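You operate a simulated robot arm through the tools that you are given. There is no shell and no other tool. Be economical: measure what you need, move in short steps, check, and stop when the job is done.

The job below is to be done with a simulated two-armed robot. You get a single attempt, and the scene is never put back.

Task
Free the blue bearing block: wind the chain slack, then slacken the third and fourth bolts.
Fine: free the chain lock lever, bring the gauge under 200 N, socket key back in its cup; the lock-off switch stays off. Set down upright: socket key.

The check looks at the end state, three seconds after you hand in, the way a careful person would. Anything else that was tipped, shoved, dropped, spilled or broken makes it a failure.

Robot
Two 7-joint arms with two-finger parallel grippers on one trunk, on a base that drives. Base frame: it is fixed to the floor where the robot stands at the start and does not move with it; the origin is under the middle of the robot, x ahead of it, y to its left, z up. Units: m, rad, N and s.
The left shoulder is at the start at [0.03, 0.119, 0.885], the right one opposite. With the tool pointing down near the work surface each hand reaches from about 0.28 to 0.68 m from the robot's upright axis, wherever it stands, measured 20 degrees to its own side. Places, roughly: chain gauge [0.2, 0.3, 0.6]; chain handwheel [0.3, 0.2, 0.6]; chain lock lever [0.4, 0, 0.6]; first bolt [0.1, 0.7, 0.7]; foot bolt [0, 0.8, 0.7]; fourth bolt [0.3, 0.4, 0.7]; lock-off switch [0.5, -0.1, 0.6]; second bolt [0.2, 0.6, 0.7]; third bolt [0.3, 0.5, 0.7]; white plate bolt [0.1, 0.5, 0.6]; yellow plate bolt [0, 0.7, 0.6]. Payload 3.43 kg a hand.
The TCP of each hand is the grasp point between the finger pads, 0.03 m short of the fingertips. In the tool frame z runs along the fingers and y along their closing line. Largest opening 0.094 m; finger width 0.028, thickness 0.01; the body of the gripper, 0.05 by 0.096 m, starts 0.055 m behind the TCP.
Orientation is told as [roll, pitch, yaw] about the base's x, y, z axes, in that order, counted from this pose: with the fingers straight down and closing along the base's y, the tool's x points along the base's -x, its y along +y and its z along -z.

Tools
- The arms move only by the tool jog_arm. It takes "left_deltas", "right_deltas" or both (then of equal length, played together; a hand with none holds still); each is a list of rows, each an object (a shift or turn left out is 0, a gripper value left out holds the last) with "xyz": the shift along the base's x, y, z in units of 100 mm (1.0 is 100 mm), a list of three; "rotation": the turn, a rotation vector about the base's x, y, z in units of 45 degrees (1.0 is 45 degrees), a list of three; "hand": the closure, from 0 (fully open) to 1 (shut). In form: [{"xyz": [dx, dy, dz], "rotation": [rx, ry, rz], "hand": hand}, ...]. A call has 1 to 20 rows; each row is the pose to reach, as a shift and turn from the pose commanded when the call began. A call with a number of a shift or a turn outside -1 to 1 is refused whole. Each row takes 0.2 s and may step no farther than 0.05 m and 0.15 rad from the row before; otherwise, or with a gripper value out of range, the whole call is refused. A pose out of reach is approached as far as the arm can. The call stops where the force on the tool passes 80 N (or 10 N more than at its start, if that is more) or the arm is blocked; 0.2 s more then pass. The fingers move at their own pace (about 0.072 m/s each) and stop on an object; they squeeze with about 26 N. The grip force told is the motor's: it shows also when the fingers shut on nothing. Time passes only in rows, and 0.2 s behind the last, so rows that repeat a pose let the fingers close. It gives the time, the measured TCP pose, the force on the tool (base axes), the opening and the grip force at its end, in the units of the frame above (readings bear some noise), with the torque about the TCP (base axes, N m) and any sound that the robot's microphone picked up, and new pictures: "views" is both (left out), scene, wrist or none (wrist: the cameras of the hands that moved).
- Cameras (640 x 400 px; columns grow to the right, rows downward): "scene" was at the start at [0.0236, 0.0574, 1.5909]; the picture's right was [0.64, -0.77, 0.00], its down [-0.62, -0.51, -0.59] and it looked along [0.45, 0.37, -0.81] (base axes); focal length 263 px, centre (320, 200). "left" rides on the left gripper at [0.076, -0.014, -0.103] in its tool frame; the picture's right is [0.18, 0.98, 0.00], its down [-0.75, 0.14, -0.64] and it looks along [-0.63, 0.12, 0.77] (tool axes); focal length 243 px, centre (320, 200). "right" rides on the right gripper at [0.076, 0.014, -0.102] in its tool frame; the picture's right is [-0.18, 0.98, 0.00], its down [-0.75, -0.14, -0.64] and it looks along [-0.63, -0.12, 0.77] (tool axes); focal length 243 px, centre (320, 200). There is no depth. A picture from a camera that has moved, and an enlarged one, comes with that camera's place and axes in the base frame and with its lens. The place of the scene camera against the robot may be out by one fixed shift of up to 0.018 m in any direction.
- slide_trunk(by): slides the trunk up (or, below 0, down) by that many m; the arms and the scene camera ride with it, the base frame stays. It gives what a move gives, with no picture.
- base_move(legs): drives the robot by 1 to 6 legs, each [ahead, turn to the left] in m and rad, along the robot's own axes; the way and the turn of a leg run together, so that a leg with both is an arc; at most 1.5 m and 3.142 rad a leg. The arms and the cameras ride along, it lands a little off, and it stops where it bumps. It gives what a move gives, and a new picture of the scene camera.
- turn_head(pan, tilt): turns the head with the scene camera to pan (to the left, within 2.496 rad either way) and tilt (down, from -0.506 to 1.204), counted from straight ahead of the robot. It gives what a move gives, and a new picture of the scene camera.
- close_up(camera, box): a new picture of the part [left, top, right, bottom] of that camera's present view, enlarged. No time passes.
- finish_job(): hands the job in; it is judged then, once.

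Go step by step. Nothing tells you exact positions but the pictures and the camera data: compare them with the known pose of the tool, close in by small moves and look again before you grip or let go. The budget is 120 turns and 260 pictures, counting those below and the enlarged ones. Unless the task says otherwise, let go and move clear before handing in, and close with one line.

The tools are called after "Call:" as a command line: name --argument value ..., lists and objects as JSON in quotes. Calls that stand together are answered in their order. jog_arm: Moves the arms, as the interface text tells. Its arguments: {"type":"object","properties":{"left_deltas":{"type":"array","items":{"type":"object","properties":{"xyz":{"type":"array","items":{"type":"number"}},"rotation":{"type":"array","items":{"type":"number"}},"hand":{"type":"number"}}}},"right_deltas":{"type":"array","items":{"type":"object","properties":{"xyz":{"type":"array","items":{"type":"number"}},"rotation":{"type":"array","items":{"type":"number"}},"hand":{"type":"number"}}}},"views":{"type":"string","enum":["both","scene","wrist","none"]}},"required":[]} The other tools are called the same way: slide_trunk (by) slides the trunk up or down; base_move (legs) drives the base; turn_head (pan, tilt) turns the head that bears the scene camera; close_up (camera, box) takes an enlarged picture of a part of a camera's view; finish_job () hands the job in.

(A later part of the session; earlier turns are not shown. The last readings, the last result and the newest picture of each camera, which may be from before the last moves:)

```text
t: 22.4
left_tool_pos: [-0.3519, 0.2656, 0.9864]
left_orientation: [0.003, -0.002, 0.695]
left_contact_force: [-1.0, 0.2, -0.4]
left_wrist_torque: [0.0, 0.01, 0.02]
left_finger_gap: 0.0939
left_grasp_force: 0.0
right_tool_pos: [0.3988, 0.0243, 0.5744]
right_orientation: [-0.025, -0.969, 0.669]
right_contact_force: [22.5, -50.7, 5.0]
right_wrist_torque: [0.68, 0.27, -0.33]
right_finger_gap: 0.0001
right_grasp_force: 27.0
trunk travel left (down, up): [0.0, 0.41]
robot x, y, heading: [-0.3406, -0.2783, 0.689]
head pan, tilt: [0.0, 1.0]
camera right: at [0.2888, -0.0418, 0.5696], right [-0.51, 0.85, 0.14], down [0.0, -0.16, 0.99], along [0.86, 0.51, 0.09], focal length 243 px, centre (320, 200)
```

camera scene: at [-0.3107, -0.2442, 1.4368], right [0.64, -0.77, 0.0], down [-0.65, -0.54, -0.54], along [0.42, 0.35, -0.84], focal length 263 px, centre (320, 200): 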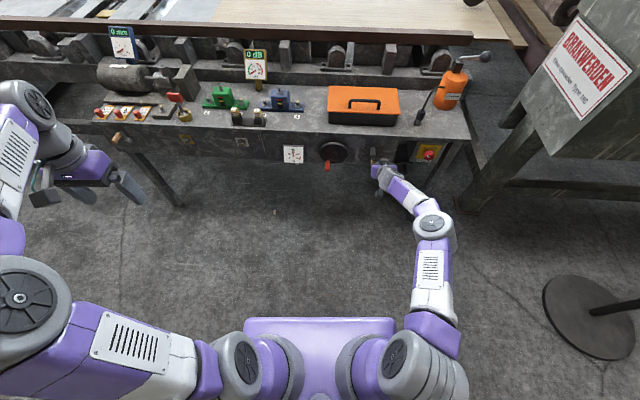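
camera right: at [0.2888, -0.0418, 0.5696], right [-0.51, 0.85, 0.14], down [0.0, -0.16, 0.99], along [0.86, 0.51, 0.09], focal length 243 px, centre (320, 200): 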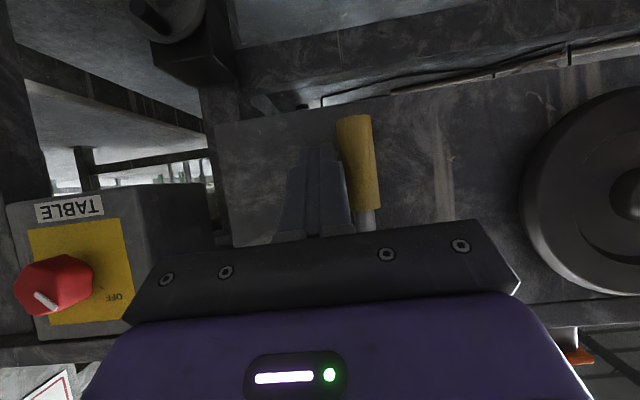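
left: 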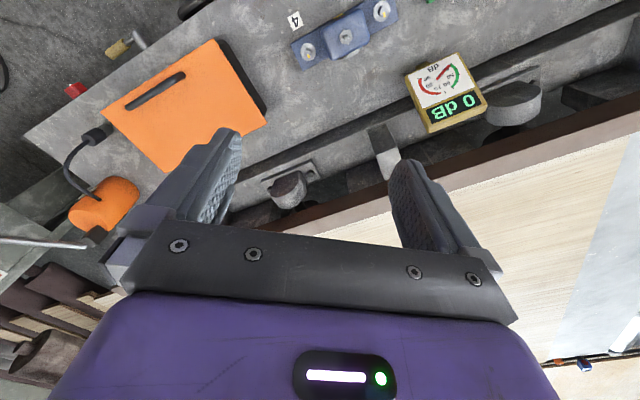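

Lever is at its stop, straight down (free). Now back out and go in front of the handwheel's red grip, fingers opened.

Call:
jog_arm --right_deltas '[{"xyz": [0.13, -0.15, 0]}, {"xyz": [-0.18, -0.4, 0]}, {"xyz": [-0.49, -0.66, 0]}, {"xyz": [-0.75, -0.35, 0.0]}, {"xyz": [-1, -0.04, 0.0], "hand": 0.3}, {"xyz": [-1, -0.04, 0], "hand": 0.3}]' --views "none"

Call:
jog_arm --right_deltas '[{"xyz": [-0.3, 0.36, 0.0], "hand": 0.5}, {"xyz": [-0.55, 0.66, 0.0], "hand": 0.5}, {"xyz": [-0.8, 0.97, 0.0], "hand": 0.5}, {"xyz": [-0.8, 0.97, 0.0], "hand": 0.5}]'

```text
t: 23.9
left_tool_pos: [-0.3515, 0.269, 0.9847]
left_orientation: [-0.001, 0.0, 0.694]
left_contact_force: [0.2, 1.0, 0.9]
left_wrist_torque: [-0.03, 0.01, 0.01]
left_finger_gap: 0.094
left_grasp_force: 0.1
right_tool_pos: [0.2814, 0.0411, 0.5761]
right_orientation: [-0.001, -0.97, 0.695]
right_contact_force: [0.4, -0.3, 0.5]
right_wrist_torque: [-0.04, -0.01, -0.04]
right_finger_gap: 0.0659
right_grasp_force: 0.0
trunk travel left (down, up): [0.0, 0.41]
robot x, y, heading: [-0.3394, -0.2797, 0.696]
head pan, tilt: [0.0, 1.0]
```

```text
t: 24.9
left_tool_pos: [-0.3516, 0.269, 0.985]
left_orientation: [-0.001, 0.0, 0.695]
left_contact_force: [0.0, -0.1, 0.1]
left_wrist_torque: [-0.02, -0.02, -0.02]
left_finger_gap: 0.094
left_grasp_force: 0.0
right_tool_pos: [0.2043, 0.1395, 0.5728]
right_orientation: [-0.003, -0.969, 0.694]
right_contact_force: [0.1, -0.8, -0.5]
right_wrist_torque: [0.0, 0.0, 0.02]
right_finger_gap: 0.047
right_grasp_force: 0.0
trunk travel left (down, up): [0.0, 0.41]
robot x, y, heading: [-0.3372, -0.2751, 0.696]
head pan, tilt: [0.0, 1.0]
camera scene: at [-0.3106, -0.2442, 1.4368], right [0.64, -0.77, 0.0], down [-0.65, -0.54, -0.54], along [0.42, 0.35, -0.84], focal length 263 px, centre (320, 200)
camera right: at [0.0969, 0.0687, 0.568], right [-0.55, 0.82, 0.15], down [0.01, -0.17, 0.98], along [0.84, 0.54, 0.09], focal length 243 px, centre (320, 200)
```

scene: 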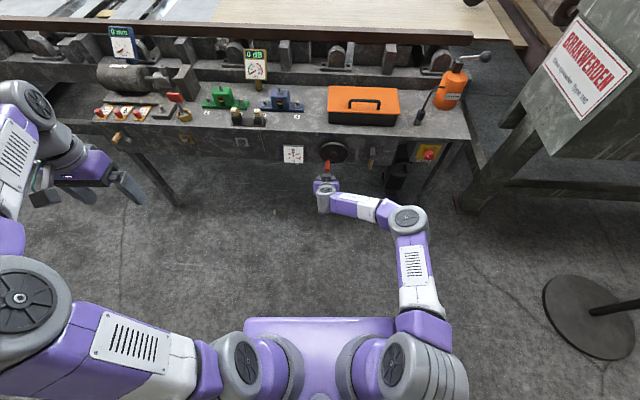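
right: 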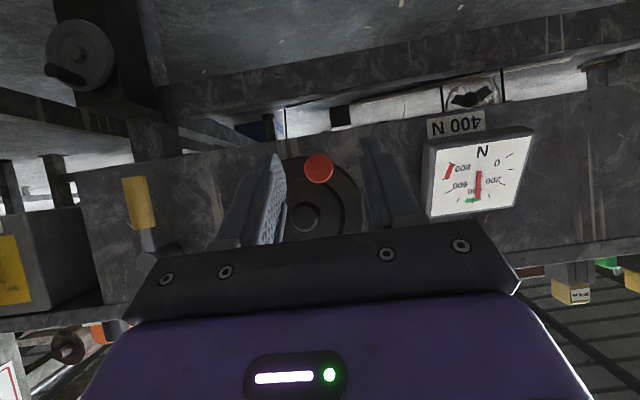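

Red grip axis is at about t 0.0285, z 0.56; hub at t 0.055, z 0.602 (radius ≈ 0.049). I'll move in to straddle the grip and close.

Call:
jog_arm --right_deltas '[{"xyz": [0.2, 0.14, -0.12]}, {"xyz": [0.4, 0.28, -0.12]}, {"xyz": [0.59, 0.41, -0.12]}, {"xyz": [0.59, 0.41, -0.12]}]' --views "wrist"

Call:
jog_arm --right_deltas '[{"hand": 1}, {"hand": 1}, {"hand": 1}]'

Call:
close_up --camera "scene" --box '[270, 130, 390, 210]'

```text
t: 25.9
left_tool_pos: [-0.3512, 0.2688, 0.985]
left_orientation: [-0.001, 0.0, 0.695]
left_contact_force: [0.4, 0.2, -0.2]
left_wrist_torque: [-0.01, 0.02, -0.03]
left_finger_gap: 0.0941
left_grasp_force: 0.1
right_tool_pos: [0.2648, 0.1778, 0.5616]
right_orientation: [-0.003, -0.968, 0.692]
right_contact_force: [-0.3, -0.1, 0.0]
right_wrist_torque: [0.0, -0.03, 0.0]
right_finger_gap: 0.047
right_grasp_force: 0.1
trunk travel left (down, up): [0.0, 0.41]
robot x, y, heading: [-0.3357, -0.278, 0.694]
head pan, tilt: [0.0, 1.0]
camera right: at [0.158, 0.1073, 0.5563], right [-0.55, 0.82, 0.15], down [0.01, -0.17, 0.98], along [0.84, 0.54, 0.09], focal length 243 px, centre (320, 200)
```

right: 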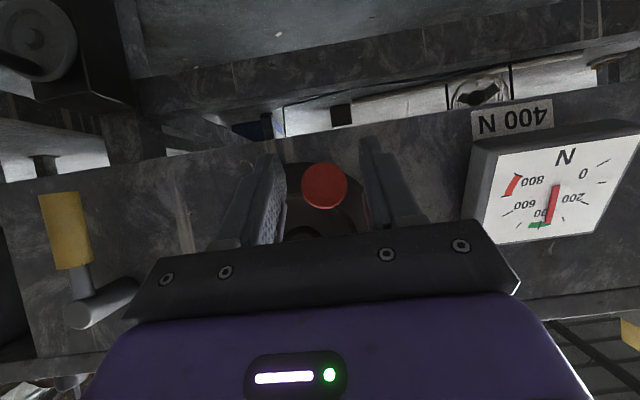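

```text
t: 26.6
left_tool_pos: [-0.3505, 0.2693, 0.9848]
left_orientation: [0.0, 0.0, 0.695]
left_contact_force: [0.2, 0.2, -0.3]
left_wrist_torque: [0.02, 0.0, -0.03]
left_finger_gap: 0.0943
left_grasp_force: 0.0
right_tool_pos: [0.264, 0.1775, 0.5605]
right_orientation: [0.003, -0.966, 0.69]
right_contact_force: [-5.5, 2.6, -5.2]
right_wrist_torque: [0.01, 0.05, -1.78]
right_finger_gap: 0.0243
right_grasp_force: 45.7
trunk travel left (down, up): [0.0, 0.41]
robot x, y, heading: [-0.3378, -0.2814, 0.695]
head pan, tilt: [0.0, 1.0]
camera scene: at [-0.3107, -0.2438, 1.4367], right [0.64, -0.77, 0.0], down [-0.65, -0.54, -0.54], along [0.42, 0.35, -0.84], focal length 263 px, centre (320, 200)
camera right: at [0.1573, 0.1073, 0.5555], right [-0.55, 0.82, 0.15], down [0.01, -0.17, 0.98], along [0.84, 0.54, 0.08], focal length 243 px, centre (320, 200)
```

scene: 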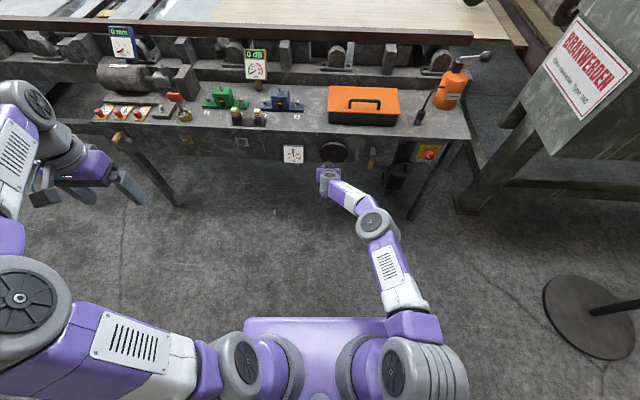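
right: 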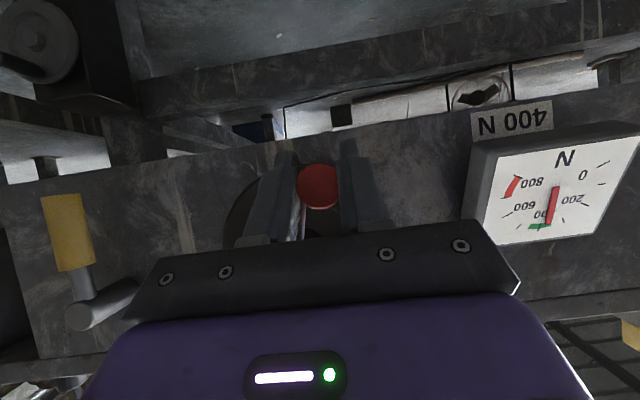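

```text
5.00 times, centred on (330, 170) of scene
camera zoom: at [-0.3107, -0.2438, 1.4367], right [0.64, -0.77, 0.0], down [-0.65, -0.54, -0.54], along [0.42, 0.35, -0.84], focal length 1316 px, centre (270, 350)
```

zoom: 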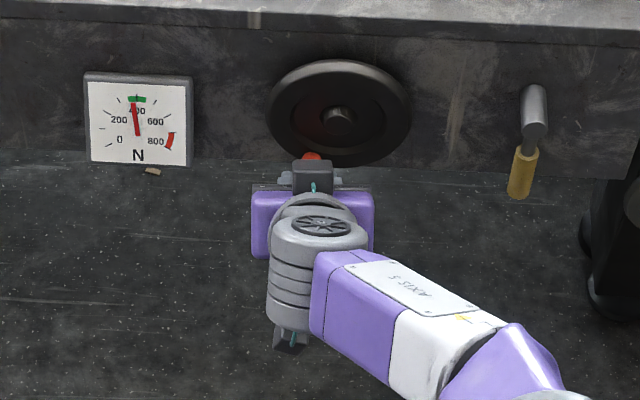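

Grip is firm. Trial turn counter-clockwise by 30° and watch the gauge.

Call:
jog_arm --right_deltas '[{"xyz": [0.025, -0.03, -0.02]}, {"xyz": [0.049, -0.059, -0.037]}, {"xyz": [0.075, -0.09, -0.05]}, {"xyz": [0.101, -0.123, -0.06]}, {"xyz": [0.128, -0.155, -0.066]}, {"xyz": [0.155, -0.188, -0.069]}, {"xyz": [0.155, -0.188, -0.069]}]' --views "wrist"

Call:
close_up --camera "scene" --box '[270, 130, 390, 210]'

```text
t: 28.2
left_tool_pos: [-0.3522, 0.2695, 0.9847]
left_orientation: [-0.001, -0.001, 0.695]
left_contact_force: [0.0, -0.6, -0.1]
left_wrist_torque: [-0.03, 0.02, 0.0]
left_finger_gap: 0.0937
left_grasp_force: 0.1
right_tool_pos: [0.2773, 0.1579, 0.5555]
right_orientation: [0.0, -0.966, 0.691]
right_contact_force: [-16.4, -9.4, -6.4]
right_wrist_torque: [-0.41, 0.6, -1.63]
right_finger_gap: 0.0249
right_grasp_force: 44.7
trunk travel left (down, up): [0.0, 0.41]
robot x, y, heading: [-0.3383, -0.2793, 0.695]
head pan, tilt: [0.0, 1.0]
camera right: at [0.1713, 0.0878, 0.5508], right [-0.55, 0.82, 0.15], down [0.01, -0.17, 0.98], along [0.84, 0.54, 0.08], focal length 243 px, centre (320, 200)
```

right: 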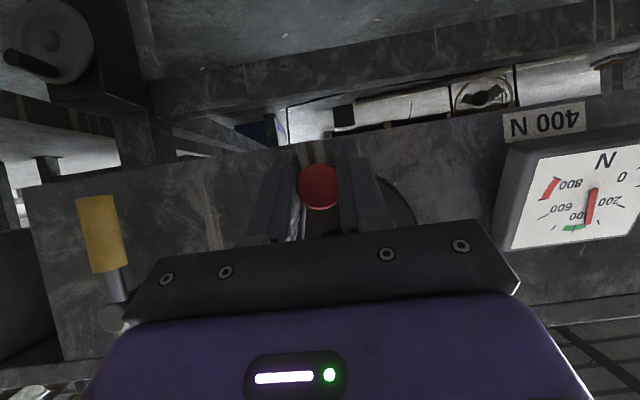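

```text
5.00 times, centred on (330, 170) of scene
camera zoom: at [-0.3111, -0.2444, 1.4368], right [0.64, -0.77, 0.0], down [-0.65, -0.54, -0.54], along [0.42, 0.35, -0.84], focal length 1316 px, centre (270, 350)
```

zoom: 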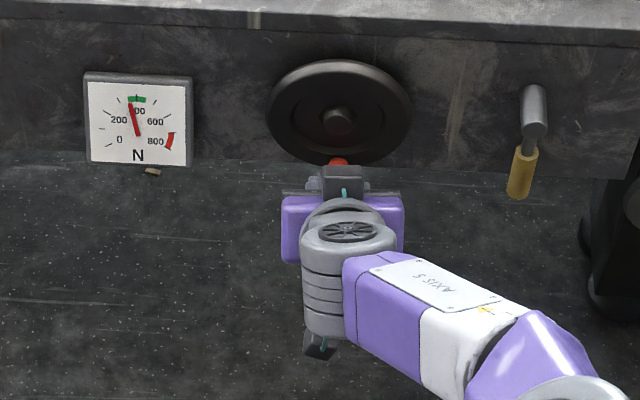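

Gauge drops (~375→~345), so counter-clockwise is right. Continuing 84° along the circle, easing 3 mm off the wheel face.

Call:
jog_arm --right_deltas '[{"xyz": [0.01, -0.06, 0.003]}, {"xyz": [0.042, -0.098, 0.009]}, {"xyz": [0.073, -0.135, 0.024]}, {"xyz": [0.104, -0.173, 0.04]}, {"xyz": [0.133, -0.208, 0.065]}, {"xyz": [0.161, -0.242, 0.09]}, {"xyz": [0.186, -0.272, 0.124]}, {"xyz": [0.21, -0.301, 0.158]}, {"xyz": [0.23, -0.325, 0.199]}, {"xyz": [0.249, -0.348, 0.24]}, {"xyz": [0.263, -0.365, 0.286]}, {"xyz": [0.276, -0.381, 0.333]}, {"xyz": [0.284, -0.39, 0.383]}, {"xyz": [0.291, -0.399, 0.433]}, {"xyz": [0.291, -0.399, 0.433]}]' --views "wrist"

Call:
close_up --camera "scene" --box '[270, 130, 390, 210]'

```text
t: 31.4
left_tool_pos: [-0.3521, 0.2696, 0.9858]
left_orientation: [0.0, -0.001, 0.695]
left_contact_force: [-0.6, 0.4, 0.6]
left_wrist_torque: [-0.03, 0.0, 0.01]
left_finger_gap: 0.0943
left_grasp_force: 0.0
right_tool_pos: [0.3049, 0.1203, 0.6011]
right_orientation: [0.0, -0.969, 0.696]
right_contact_force: [-10.8, 6.8, 0.1]
right_wrist_torque: [-0.09, 0.16, -1.48]
right_finger_gap: 0.0242
right_grasp_force: 44.9
trunk travel left (down, up): [0.0, 0.41]
robot x, y, heading: [-0.3383, -0.2826, 0.693]
head pan, tilt: [0.0, 1.0]
camera right: at [0.199, 0.0493, 0.5959], right [-0.55, 0.82, 0.15], down [0.01, -0.17, 0.98], along [0.84, 0.54, 0.09], focal length 243 px, centre (320, 200)
```

right: 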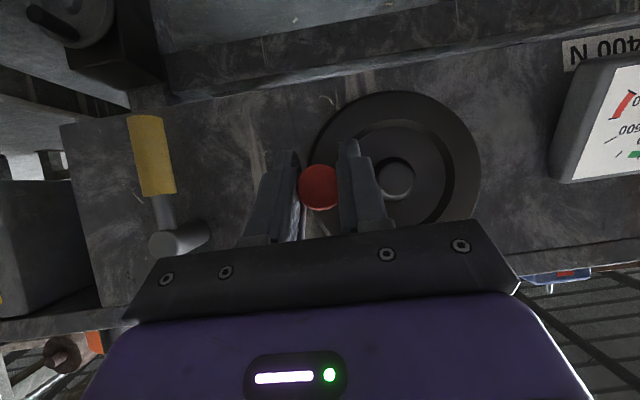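

```text
5.00 times, centred on (330, 170) of scene
camera zoom: at [-0.3115, -0.2435, 1.4368], right [0.64, -0.77, 0.0], down [-0.65, -0.54, -0.54], along [0.42, 0.35, -0.84], focal length 1316 px, centre (270, 350)
```

zoom: 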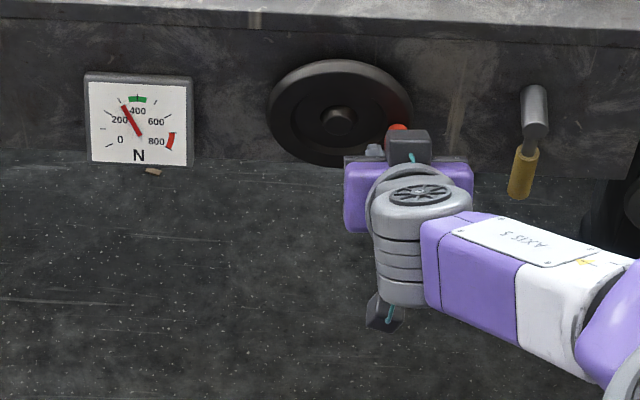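

Now ~270 N. Another 120° counter-clockwise should bring it well below 200.

Call:
jog_arm --right_deltas '[{"xyz": [0.001, -0.001, 0.051]}, {"xyz": [0.001, -0.001, 0.102]}, {"xyz": [-0.005, 0.006, 0.153]}, {"xyz": [-0.012, 0.015, 0.203]}, {"xyz": [-0.024, 0.03, 0.252]}, {"xyz": [-0.038, 0.046, 0.297]}, {"xyz": [-0.056, 0.068, 0.34]}, {"xyz": [-0.076, 0.092, 0.38]}, {"xyz": [-0.1, 0.12, 0.417]}, {"xyz": [-0.124, 0.15, 0.45]}, {"xyz": [-0.18, 0.217, 0.502]}, {"xyz": [-0.241, 0.292, 0.535]}, {"xyz": [-0.306, 0.371, 0.547]}, {"xyz": [-0.371, 0.449, 0.538]}, {"xyz": [-0.434, 0.525, 0.507]}, {"xyz": [-0.434, 0.525, 0.507]}]' --views "wrist"

Call:
close_up --camera "scene" --box '[270, 130, 390, 210]'

```text
t: 34.9
left_tool_pos: [-0.3511, 0.2693, 0.9833]
left_orientation: [0.0, 0.0, 0.695]
left_contact_force: [0.6, -0.4, 0.8]
left_wrist_torque: [-0.01, 0.02, 0.0]
left_finger_gap: 0.0941
left_grasp_force: 0.1
right_tool_pos: [0.2683, 0.1712, 0.6529]
right_orientation: [-0.003, -0.976, 0.693]
right_contact_force: [9.3, 5.4, 3.7]
right_wrist_torque: [0.07, -0.1, -1.57]
right_finger_gap: 0.0235
right_grasp_force: 45.4
trunk travel left (down, up): [0.0, 0.41]
robot x, y, heading: [-0.3393, -0.2814, 0.692]
head pan, tilt: [0.0, 1.0]
camera right: at [0.1608, 0.1015, 0.6465], right [-0.55, 0.82, 0.15], down [0.0, -0.18, 0.98], along [0.84, 0.54, 0.09], focal length 243 px, centre (320, 200)
```

right: 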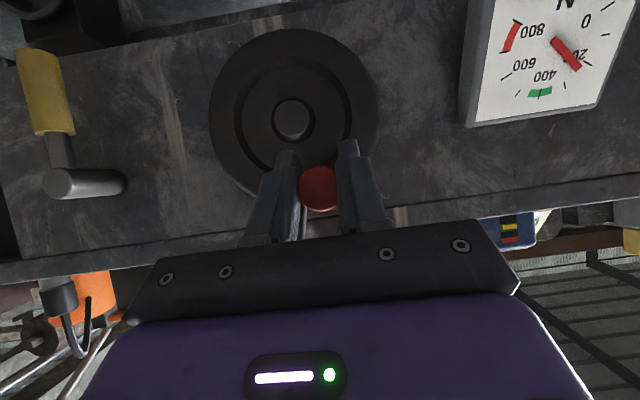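

```text
5.00 times, centred on (330, 170) of scene
camera zoom: at [-0.3101, -0.2439, 1.4369], right [0.64, -0.77, 0.0], down [-0.65, -0.54, -0.54], along [0.41, 0.35, -0.84], focal length 1316 px, centre (270, 350)
```

zoom: 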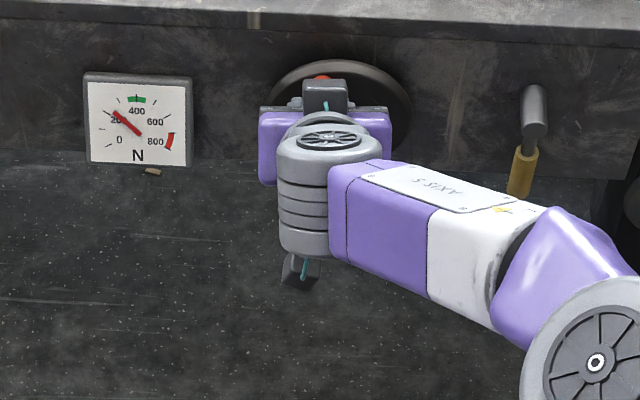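

Around 200 N now; another ~95° to have margin.

Call:
jog_arm --right_deltas '[{"xyz": [-0.029, 0.035, -0.024]}, {"xyz": [-0.057, 0.069, -0.05]}, {"xyz": [-0.082, 0.1, -0.083]}, {"xyz": [-0.106, 0.128, -0.118]}, {"xyz": [-0.126, 0.152, -0.158]}, {"xyz": [-0.145, 0.175, -0.2]}, {"xyz": [-0.159, 0.192, -0.246]}, {"xyz": [-0.172, 0.208, -0.293]}, {"xyz": [-0.18, 0.217, -0.343]}, {"xyz": [-0.187, 0.226, -0.393]}, {"xyz": [-0.187, 0.227, -0.495]}, {"xyz": [-0.175, 0.211, -0.596]}, {"xyz": [-0.148, 0.18, -0.69]}, {"xyz": [-0.148, 0.18, -0.69]}]' --views "none"

Call:
close_up --camera "scene" --box '[270, 130, 390, 210]'

```text
t: 37.9
left_tool_pos: [-0.3506, 0.2713, 0.9829]
left_orientation: [-0.001, 0.003, 0.695]
left_contact_force: [-0.6, -0.4, -0.7]
left_wrist_torque: [0.01, -0.02, -0.02]
left_finger_gap: 0.0941
left_grasp_force: 0.0
right_tool_pos: [0.248, 0.1907, 0.5775]
right_orientation: [-0.003, -0.958, 0.695]
right_contact_force: [4.2, 34.8, -19.2]
right_wrist_torque: [-0.52, 0.57, -1.34]
right_finger_gap: 0.0229
right_grasp_force: 45.1
trunk travel left (down, up): [0.0, 0.41]
robot x, y, heading: [-0.3369, -0.281, 0.696]
head pan, tilt: [0.0, 1.0]
```

```text
5.00 times, centred on (330, 170) of scene
camera zoom: at [-0.3084, -0.2401, 1.4365], right [0.64, -0.77, 0.0], down [-0.65, -0.54, -0.54], along [0.41, 0.34, -0.84], focal length 1316 px, centre (270, 350)
```

zoom: 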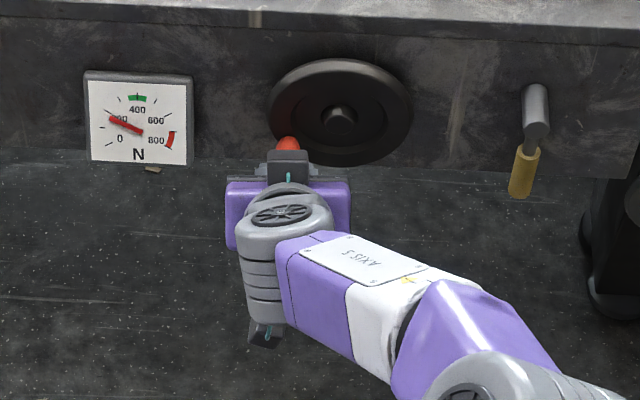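

About 150 N. A further ~48° for margin, then release.

Call:
jog_arm --right_deltas '[{"xyz": [0.0, 0.0, -0.045]}, {"xyz": [0.018, -0.022, -0.093]}, {"xyz": [0.04, -0.05, -0.13]}, {"xyz": [0.066, -0.08, -0.163]}, {"xyz": [0.094, -0.114, -0.19]}, {"xyz": [0.122, -0.148, -0.215]}, {"xyz": [0.153, -0.185, -0.234]}, {"xyz": [0.184, -0.223, -0.248]}, {"xyz": [0.184, -0.223, -0.248]}]' --views "none"

Call:
jog_arm --right_deltas '[{"hand": 0.5}, {"hand": 0.5}, {"hand": 0.5}, {"xyz": [-0.2, -0.17, 0], "hand": 0.5}, {"xyz": [-0.4, -0.33, 0], "hand": 0.5}, {"xyz": [-0.6, -0.5, 0], "hand": 0.5}, {"xyz": [-0.6, -0.5, 0], "hand": 0.5}]' --views "wrist"

Call:
close_up --camera "scene" --box '[270, 130, 390, 210]'

```text
t: 39.9
left_tool_pos: [-0.353, 0.2672, 0.9866]
left_orientation: [-0.001, -0.002, 0.694]
left_contact_force: [-0.3, 0.1, 0.5]
left_wrist_torque: [0.02, 0.02, -0.01]
left_finger_gap: 0.0942
left_grasp_force: 0.1
right_tool_pos: [0.2653, 0.1664, 0.5564]
right_orientation: [-0.004, -0.968, 0.694]
right_contact_force: [-30.4, -21.5, -1.6]
right_wrist_torque: [-0.13, 0.14, -1.48]
right_finger_gap: 0.0229
right_grasp_force: 44.7
trunk travel left (down, up): [0.0, 0.41]
robot x, y, heading: [-0.338, -0.2806, 0.698]
head pan, tilt: [0.0, 1.0]
```

```text
t: 41.5
left_tool_pos: [-0.352, 0.2689, 0.9856]
left_orientation: [0.0, 0.001, 0.695]
left_contact_force: [0.2, -0.1, -0.6]
left_wrist_torque: [-0.01, -0.02, 0.01]
left_finger_gap: 0.094
left_grasp_force: 0.1
right_tool_pos: [0.2076, 0.1174, 0.5568]
right_orientation: [-0.001, -0.972, 0.694]
right_contact_force: [-0.1, 0.1, 0.3]
right_wrist_torque: [-0.01, 0.0, -0.02]
right_finger_gap: 0.0473
right_grasp_force: 0.2
trunk travel left (down, up): [0.0, 0.41]
robot x, y, heading: [-0.3361, -0.2831, 0.693]
head pan, tilt: [0.0, 1.0]
camera right: at [0.1005, 0.047, 0.5512], right [-0.55, 0.82, 0.15], down [0.01, -0.17, 0.98], along [0.84, 0.54, 0.09], focal length 243 px, centre (320, 200)
```

right: 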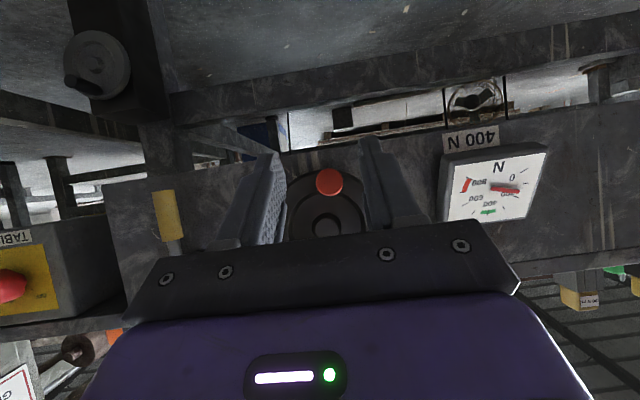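

```text
5.00 times, centred on (330, 170) of scene
camera zoom: at [-0.3107, -0.2442, 1.4368], right [0.64, -0.77, 0.0], down [-0.65, -0.54, -0.54], along [0.42, 0.35, -0.84], focal length 1316 px, centre (270, 350)
```

zoom: 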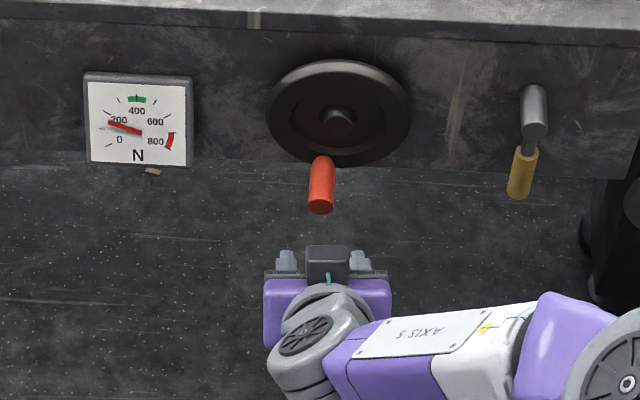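

Gauge is ~130 N, lever free. Now retract the right arm, raise the trunk and drive to the bench further left to work with the left arm on the key and bolts.

Call:
slide_trunk --by 0.15

Call:
jog_arm --right_deltas '[{"xyz": [0, 0, 0.2], "rotation": [-0.1, 0.12, 0]}, {"xyz": [0.1, -0.2, 0.4], "rotation": [-0.2, 0.24, 0]}, {"xyz": [0.2, -0.45, 0.65], "rotation": [-0.3, 0.36, 0]}, {"xyz": [0.35, -0.7, 0.9], "rotation": [-0.393, 0.475, 0]}, {"xyz": [0.45, -0.93, 1], "rotation": [-0.393, 0.475, 0]}, {"xyz": [0.45, -0.93, 1], "rotation": [-0.393, 0.475, 0]}]' --views "none"

Call:
jog_arm --right_deltas '[{"xyz": [0, -0.2, 0.2], "rotation": [-0.1, 0.12, 0]}, {"xyz": [0.1, -0.4, 0.4], "rotation": [-0.2, 0.24, 0]}, {"xyz": [0.2, -0.6, 0.65], "rotation": [-0.3, 0.36, 0]}, {"xyz": [0.35, -0.8, 0.9], "rotation": [-0.393, 0.475, 0]}, {"xyz": [0.45, -0.93, 1], "rotation": [-0.393, 0.475, 0]}, {"xyz": [0.45, -0.93, 1], "rotation": [-0.393, 0.475, 0]}]' --views "scene"

```text
t: 43.2
left_tool_pos: [-0.3521, 0.2702, 1.1349]
left_orientation: [-0.001, 0.0, 0.696]
left_contact_force: [0.1, 0.5, 0.1]
left_wrist_torque: [0.0, 0.03, -0.04]
left_finger_gap: 0.094
left_grasp_force: 0.0
right_tool_pos: [0.2078, 0.117, 0.7066]
right_orientation: [-0.002, -0.97, 0.692]
right_contact_force: [-0.2, 0.9, 0.2]
right_wrist_torque: [-0.02, 0.0, 0.03]
right_finger_gap: 0.0471
right_grasp_force: 0.0
trunk travel left (down, up): [-0.15, 0.26]
robot x, y, heading: [-0.3391, -0.2794, 0.697]
head pan, tilt: [0.0, 1.0]
```

```text
t: 44.6
left_tool_pos: [-0.3516, 0.269, 1.136]
left_orientation: [0.0, 0.0, 0.694]
left_contact_force: [1.0, -0.3, -0.3]
left_wrist_torque: [-0.04, 0.0, 0.03]
left_finger_gap: 0.0939
left_grasp_force: 0.1
right_tool_pos: [0.2549, 0.0232, 0.8067]
right_orientation: [-0.002, -0.486, 0.693]
right_contact_force: [0.0, -1.1, -0.2]
right_wrist_torque: [-0.02, 0.01, 0.0]
right_finger_gap: 0.0472
right_grasp_force: 0.1
trunk travel left (down, up): [-0.15, 0.26]
robot x, y, heading: [-0.3373, -0.2801, 0.693]
head pan, tilt: [0.0, 1.0]
```

```text
t: 46.0
left_tool_pos: [-0.3522, 0.2691, 1.1351]
left_orientation: [-0.001, -0.001, 0.695]
left_contact_force: [-0.7, 0.2, 0.1]
left_wrist_torque: [0.02, 0.01, -0.01]
left_finger_gap: 0.0938
left_grasp_force: 0.1
right_tool_pos: [0.2992, -0.0679, 0.9037]
right_orientation: [-0.001, 0.001, 0.693]
right_contact_force: [0.4, 1.3, 0.2]
right_wrist_torque: [-0.02, 0.0, 0.01]
right_finger_gap: 0.0471
right_grasp_force: 0.0
trunk travel left (down, up): [-0.15, 0.26]
robot x, y, heading: [-0.3361, -0.2825, 0.697]
head pan, tilt: [0.0, 1.0]
camera scene: at [-0.3106, -0.2439, 1.5868], right [0.64, -0.77, 0.0], down [-0.65, -0.54, -0.54], along [0.42, 0.35, -0.84], focal length 263 px, centre (320, 200)
```

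scene: 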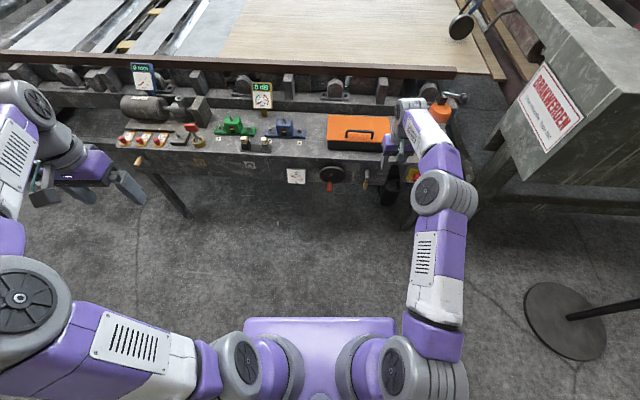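

Call:
jog_arm --right_deltas '[{"xyz": [-0.2, -0.16, 0.25]}, {"xyz": [-0.45, -0.38, 0.5]}, {"xyz": [-0.7, -0.6, 0.75]}, {"xyz": [-0.93, -0.76, 1]}, {"xyz": [-0.93, -0.76, 1]}]' --views "none"

Call:
base_move --legs '[[0, 0.427], [0.483, 0], [0, -0.427]]'

```text
t: 47.2
left_tool_pos: [-0.3517, 0.2693, 1.1348]
left_orientation: [0.002, 0.0, 0.695]
left_contact_force: [-0.2, -0.2, 0.5]
left_wrist_torque: [0.01, 0.0, -0.02]
left_finger_gap: 0.0938
left_grasp_force: 0.0
right_tool_pos: [0.2061, -0.1442, 1.0044]
right_orientation: [-0.001, -0.001, 0.691]
right_contact_force: [0.6, 0.3, 0.5]
right_wrist_torque: [0.0, -0.02, 0.0]
right_finger_gap: 0.0469
right_grasp_force: 0.1
trunk travel left (down, up): [-0.15, 0.26]
robot x, y, heading: [-0.3357, -0.2795, 0.696]
head pan, tilt: [0.0, 1.0]
```

```text
t: 52.6
left_tool_pos: [-0.1127, 0.7069, 1.1356]
left_orientation: [0.002, 0.0, 0.664]
left_contact_force: [0.7, 0.4, 0.1]
left_wrist_torque: [0.01, 0.0, 0.02]
left_finger_gap: 0.094
left_grasp_force: 0.0
right_tool_pos: [0.4328, 0.2778, 1.0053]
right_orientation: [0.0, 0.0, 0.664]
right_contact_force: [0.2, -0.7, 0.2]
right_wrist_torque: [0.01, 0.01, 0.0]
right_finger_gap: 0.047
right_grasp_force: 0.1
trunk travel left (down, up): [-0.15, 0.26]
robot x, y, heading: [-0.1153, 0.1572, 0.668]
head pan, tilt: [0.0, 1.0]
camera scene: at [-0.0867, 0.1926, 1.5868], right [0.62, -0.79, 0.0], down [-0.66, -0.52, -0.54], along [0.42, 0.33, -0.84], focal length 263 px, centre (320, 200)
```

scene: 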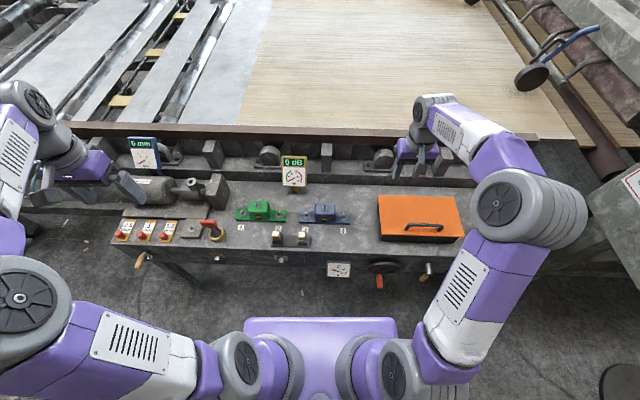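

Call:
close_up --camera "scene" --box '[170, 200, 250, 255]'

Call:
close_up --camera "scene" --box '[270, 190, 370, 250]'

```text
7.27 times, centred on (210, 228) of scene
camera zoom: at [-0.0867, 0.1926, 1.5868], right [0.62, -0.79, 0.0], down [-0.66, -0.52, -0.54], along [0.42, 0.33, -0.84], focal length 1915 px, centre (1120, 0)
```

zoom: 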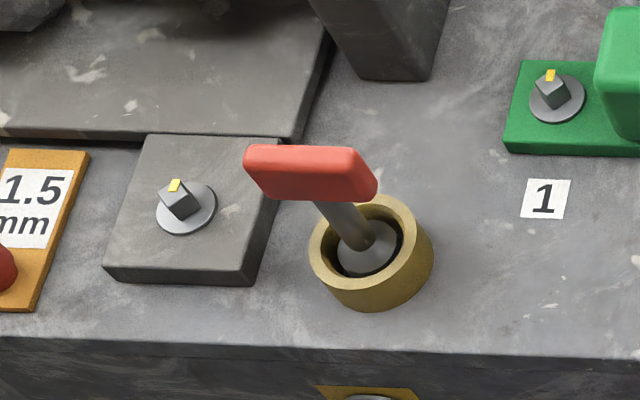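

```text
6.40 times, centred on (320, 220) of scene
camera zoom: at [-0.0867, 0.1926, 1.5868], right [0.62, -0.79, 0.0], down [-0.66, -0.52, -0.54], along [0.42, 0.33, -0.84], focal length 1685 px, centre (320, 72)
```

zoom: 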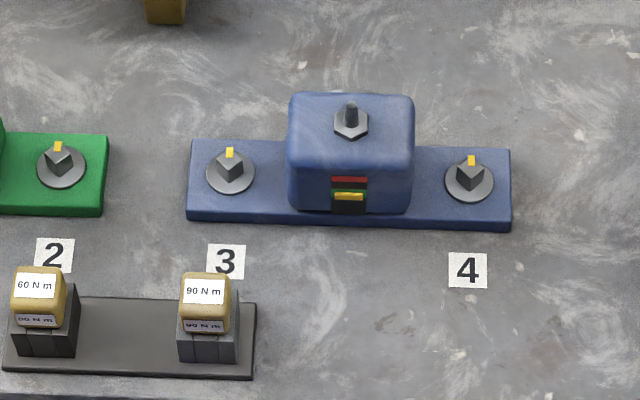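

Bringing the left hand toward the key, staying high, to triangulate it with the wrist camera.

Call:
jog_arm --left_deltas '[{"xyz": [0.05, 0, -0.3]}, {"xyz": [0.1, 0, -0.6]}, {"xyz": [0.15, 0, -0.9]}, {"xyz": [0.15, 0, -0.9]}]' --views "wrist"

```text
t: 53.6
left_tool_pos: [-0.0976, 0.7065, 1.0445]
left_orientation: [0.001, 0.001, 0.668]
left_contact_force: [-1.0, -0.8, -0.3]
left_wrist_torque: [-0.02, 0.01, -0.01]
left_finger_gap: 0.0939
left_grasp_force: 0.0
right_tool_pos: [0.4328, 0.2776, 1.0067]
right_orientation: [0.0, 0.001, 0.662]
right_contact_force: [0.6, -0.6, -0.5]
right_wrist_torque: [0.01, -0.03, -0.01]
right_finger_gap: 0.0469
right_grasp_force: 0.1
trunk travel left (down, up): [-0.15, 0.26]
robot x, y, heading: [-0.1136, 0.1569, 0.663]
head pan, tilt: [0.0, 1.0]
camera left: at [-0.1486, 0.6487, 1.1458], right [-0.75, 0.66, 0.0], down [0.51, 0.58, 0.64], along [0.42, 0.48, -0.77], focal length 243 px, centre (320, 200)
```

left: 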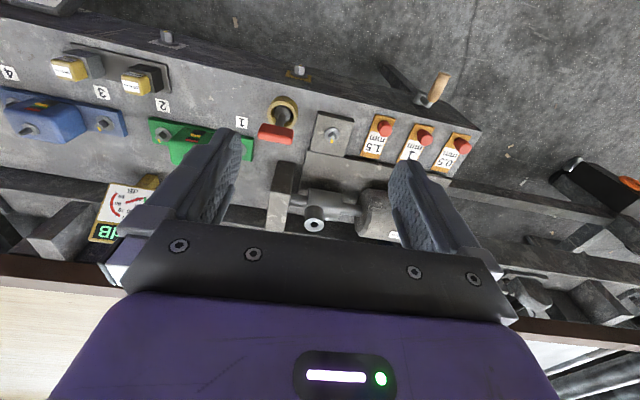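

Call:
jog_arm --left_deltas '[{"xyz": [0.03, -0.2, -0.3]}, {"xyz": [0.06, -0.4, -0.6]}, {"xyz": [0.1, -0.55, -1.0]}, {"xyz": [0.1, -0.55, -1.0]}]' --views "wrist"

Call:
close_up --camera "left" --box '[200, 80, 400, 205]'

```text
t: 54.6
left_tool_pos: [-0.0887, 0.6524, 0.9443]
left_orientation: [0.001, 0.002, 0.664]
left_contact_force: [0.6, -0.4, -0.1]
left_wrist_torque: [-0.01, -0.03, -0.01]
left_finger_gap: 0.0938
left_grasp_force: 0.1
right_tool_pos: [0.432, 0.2778, 1.0042]
right_orientation: [0.0, 0.001, 0.663]
right_contact_force: [0.5, 0.1, 0.4]
right_wrist_torque: [0.0, 0.05, 0.01]
right_finger_gap: 0.0472
right_grasp_force: 0.1
trunk travel left (down, up): [-0.15, 0.26]
robot x, y, heading: [-0.1144, 0.157, 0.664]
head pan, tilt: [0.0, 1.0]
camera left: at [-0.1405, 0.5954, 1.0464], right [-0.75, 0.66, 0.0], down [0.51, 0.58, 0.64], along [0.42, 0.48, -0.77], focal length 243 px, centre (320, 200)
```

left: 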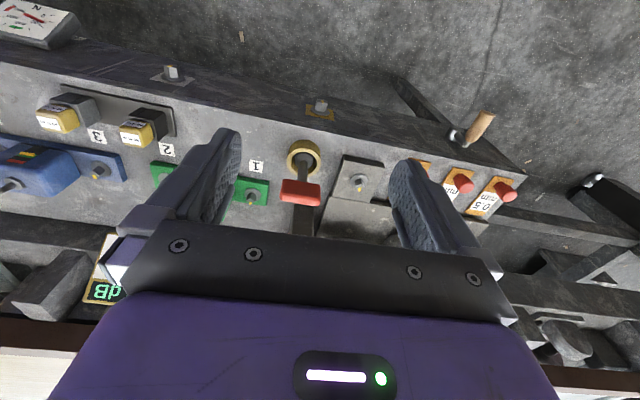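

```text
3.20 times, centred on (300, 142) of left
camera zoom: at [-0.1405, 0.5954, 1.0464], right [-0.75, 0.66, 0.0], down [0.51, 0.58, 0.64], along [0.42, 0.48, -0.77], focal length 776 px, centre (384, 384)
```

zoom: 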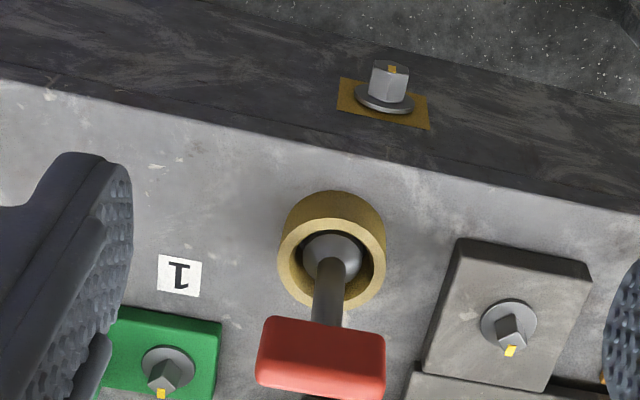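

The key stands at about (0.0, 0.72), handle at z≈0.80, bar along the bench. I'll turn the left hand −90° so it closes across the bar, in two steps.

Call:
jog_arm --left_deltas '[{"rotation": [0, 0, -0.18]}, {"rotation": [0, 0, -0.36]}, {"rotation": [0, 0, -0.54]}, {"rotation": [0, 0, -0.72]}, {"rotation": [0, 0, -0.9]}, {"rotation": [0, 0, -1.0]}]' --views "none"

Call:
jog_arm --left_deltas '[{"rotation": [0, 0, -0.18]}, {"rotation": [0, 0, -0.36]}, {"rotation": [0, 0, -0.54]}, {"rotation": [0, 0, -0.72]}, {"rotation": [0, 0, -0.9]}, {"rotation": [0, 0, -1.0]}, {"rotation": [0, 0, -1.0]}]'

```text
t: 56.0
left_tool_pos: [-0.0878, 0.6528, 0.9433]
left_orientation: [0.001, 0.0, -0.121]
left_contact_force: [0.2, -0.5, 0.1]
left_wrist_torque: [0.0, 0.0, 0.0]
left_finger_gap: 0.0939
left_grasp_force: 0.1
right_tool_pos: [0.4318, 0.2777, 1.0053]
right_orientation: [0.0, -0.001, 0.663]
right_contact_force: [0.9, -0.4, 0.7]
right_wrist_torque: [-0.01, 0.02, 0.02]
right_finger_gap: 0.0468
right_grasp_force: 0.0
trunk travel left (down, up): [-0.15, 0.26]
robot x, y, heading: [-0.1151, 0.158, 0.667]
head pan, tilt: [0.0, 1.0]
```

```text
t: 57.6
left_tool_pos: [-0.0876, 0.6524, 0.9452]
left_orientation: [0.0, -0.001, -0.906]
left_contact_force: [0.0, -0.9, -1.0]
left_wrist_torque: [-0.04, 0.01, 0.02]
left_finger_gap: 0.0939
left_grasp_force: 0.1
right_tool_pos: [0.4321, 0.2781, 1.0045]
right_orientation: [0.0, 0.0, 0.663]
right_contact_force: [-0.1, -0.6, -0.3]
right_wrist_torque: [0.01, 0.01, -0.01]
right_finger_gap: 0.0469
right_grasp_force: 0.1
trunk travel left (down, up): [-0.15, 0.26]
robot x, y, heading: [-0.1173, 0.1587, 0.668]
head pan, tilt: [0.0, 1.0]
camera scene: at [-0.087, 0.1929, 1.5868], right [0.62, -0.79, 0.0], down [-0.66, -0.52, -0.54], along [0.42, 0.33, -0.84], focal length 263 px, centre (320, 200)
camera left: at [-0.1459, 0.7032, 1.0465], right [0.66, 0.75, 0.0], down [0.58, -0.51, 0.64], along [0.48, -0.42, -0.77], focal length 243 px, centre (320, 200)
```

scene: 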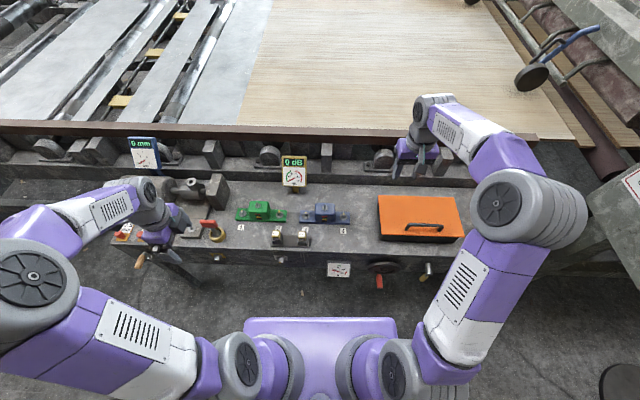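
left: 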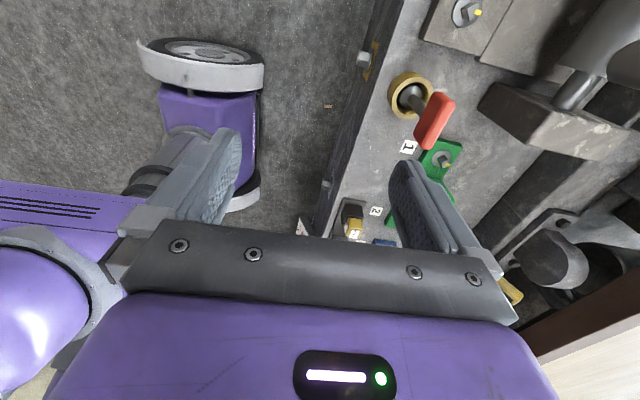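

Call:
jog_arm --left_deltas '[{"xyz": [0.15, 0.3, -0.1]}, {"xyz": [0.3, 0.65, -0.3]}, {"xyz": [0.45, 1.0, -0.45]}, {"xyz": [0.45, 1.0, -0.45]}]' --views "wrist"

Call:
close_up --camera "scene" --box '[130, 170, 290, 270]'

```text
t: 58.6
left_tool_pos: [-0.0406, 0.7537, 0.8977]
left_orientation: [0.0, 0.0, -0.907]
left_contact_force: [0.6, -0.1, -0.3]
left_wrist_torque: [0.04, -0.01, 0.03]
left_finger_gap: 0.0938
left_grasp_force: 0.0
right_tool_pos: [0.4318, 0.2784, 1.0048]
right_orientation: [0.0, -0.001, 0.664]
right_contact_force: [0.4, 0.8, -0.5]
right_wrist_torque: [0.0, -0.01, -0.01]
right_finger_gap: 0.0469
right_grasp_force: 0.1
trunk travel left (down, up): [-0.15, 0.26]
robot x, y, heading: [-0.1166, 0.1541, 0.664]
head pan, tilt: [0.0, 1.0]
camera left: at [-0.0999, 0.8057, 0.9994], right [0.66, 0.75, 0.0], down [0.58, -0.51, 0.64], along [0.48, -0.42, -0.77], focal length 243 px, centre (320, 200)
```

left: 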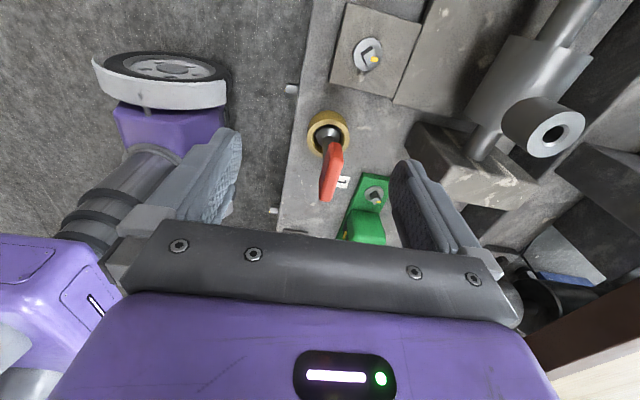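

```text
4.00 times, centred on (210, 220) of scene
camera zoom: at [-0.0873, 0.1921, 1.5868], right [0.62, -0.79, 0.0], down [-0.66, -0.52, -0.54], along [0.43, 0.33, -0.84], focal length 1053 px, centre (760, 120)
```

zoom: 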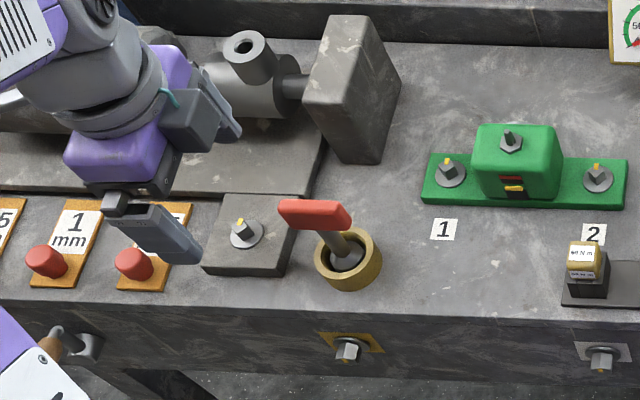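

The bar is parallel to the bench, centre ≈ (0.004, 0.726, 0.80). I'll narrow the opening, centre over it, and check before going down.

Call:
jog_arm --left_deltas '[{"xyz": [0.2, -0.13, 0], "rotation": [0, 0, 0.03], "hand": 0.4}, {"xyz": [0.446, -0.277, 0], "rotation": [0, 0, 0.03], "hand": 0.4}, {"xyz": [0.446, -0.277, -0.1], "rotation": [0, 0, 0.03], "hand": 0.4}, {"xyz": [0.446, -0.277, -0.2], "rotation": [0, 0, 0.03], "hand": 0.4}, {"xyz": [0.446, -0.277, -0.25], "rotation": [0, 0, 0.03], "hand": 0.4}]' --views "wrist"

Call:
close_up --camera "scene" --box '[150, 170, 270, 260]'

```text
t: 59.8
left_tool_pos: [0.0021, 0.7251, 0.8747]
left_orientation: [0.0, 0.002, -0.88]
left_contact_force: [-0.2, -0.5, -0.1]
left_wrist_torque: [-0.02, 0.02, 0.04]
left_finger_gap: 0.0565
left_grasp_force: 0.1
right_tool_pos: [0.4321, 0.278, 1.0054]
right_orientation: [0.001, 0.001, 0.664]
right_contact_force: [0.1, 0.5, -0.6]
right_wrist_torque: [0.0, 0.0, 0.01]
right_finger_gap: 0.047
right_grasp_force: 0.0
trunk travel left (down, up): [-0.15, 0.26]
robot x, y, heading: [-0.117, 0.1571, 0.667]
head pan, tilt: [0.0, 1.0]
camera left: at [-0.0572, 0.7755, 0.9761], right [0.64, 0.77, 0.0], down [0.59, -0.49, 0.64], along [0.49, -0.41, -0.77], focal length 243 px, centre (320, 200)
```

left: 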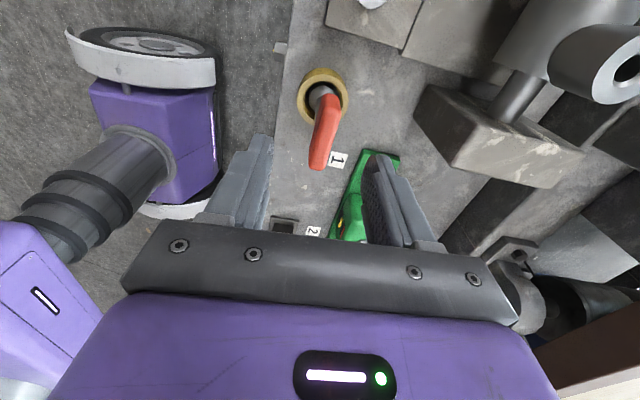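

```text
4.44 times, centred on (210, 215) of scene
camera zoom: at [-0.0871, 0.1929, 1.5868], right [0.62, -0.79, 0.0], down [-0.66, -0.52, -0.54], along [0.42, 0.33, -0.84], focal length 1170 px, centre (809, 133)
```

zoom: 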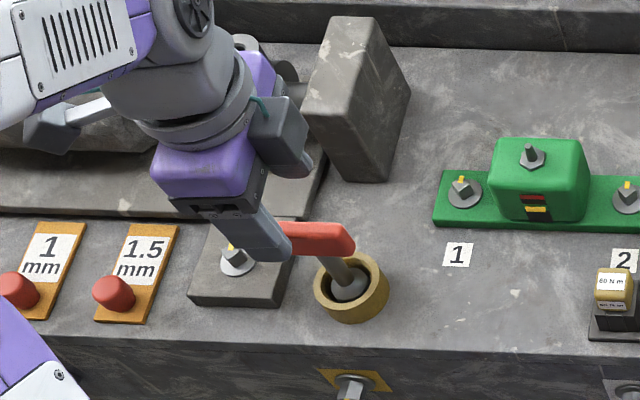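

Well centred over the handle (0.003, 0.727, 0.80). Descending and closing.

Call:
jog_arm --left_deltas '[{"xyz": [0.01, 0.015, -0.2]}, {"xyz": [0.01, 0.015, -0.4]}, {"xyz": [0.01, 0.015, -0.6]}, {"xyz": [0.01, 0.015, -0.76]}, {"xyz": [0.01, 0.015, -0.76]}]' --views "wrist"

Call:
close_up --camera "scene" --box '[150, 170, 270, 260]'

```text
t: 61.0
left_tool_pos: [0.0031, 0.7262, 0.7996]
left_orientation: [-0.001, 0.0, -0.882]
left_contact_force: [0.5, -0.1, -0.9]
left_wrist_torque: [-0.02, -0.02, 0.02]
left_finger_gap: 0.0565
left_grasp_force: 0.1
right_tool_pos: [0.4328, 0.2774, 1.0049]
right_orientation: [-0.001, 0.0, 0.662]
right_contact_force: [0.4, 0.4, -0.5]
right_wrist_torque: [0.02, 0.0, -0.01]
right_finger_gap: 0.047
right_grasp_force: 0.1
trunk travel left (down, up): [-0.15, 0.26]
robot x, y, heading: [-0.1158, 0.1536, 0.665]
head pan, tilt: [0.0, 1.0]
camera left: at [-0.0571, 0.7759, 0.9014], right [0.64, 0.77, 0.0], down [0.59, -0.49, 0.64], along [0.49, -0.41, -0.77], focal length 243 px, centre (320, 200)
```

left: 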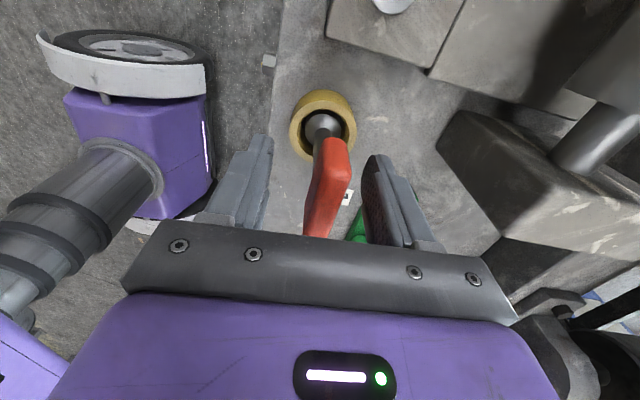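

```text
4.44 times, centred on (210, 215) of scene
camera zoom: at [-0.0871, 0.1927, 1.5868], right [0.62, -0.79, 0.0], down [-0.66, -0.52, -0.54], along [0.42, 0.33, -0.84], focal length 1170 px, centre (809, 133)
```

zoom: 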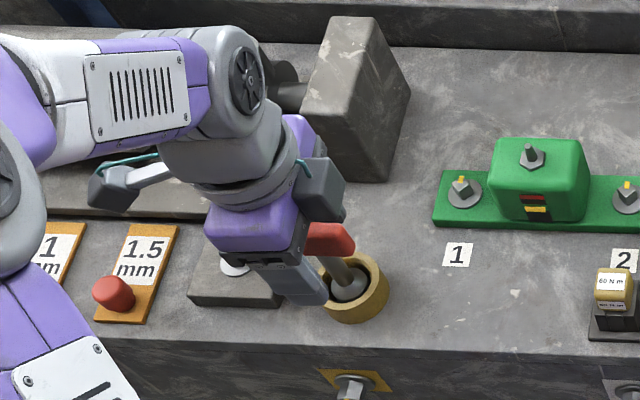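

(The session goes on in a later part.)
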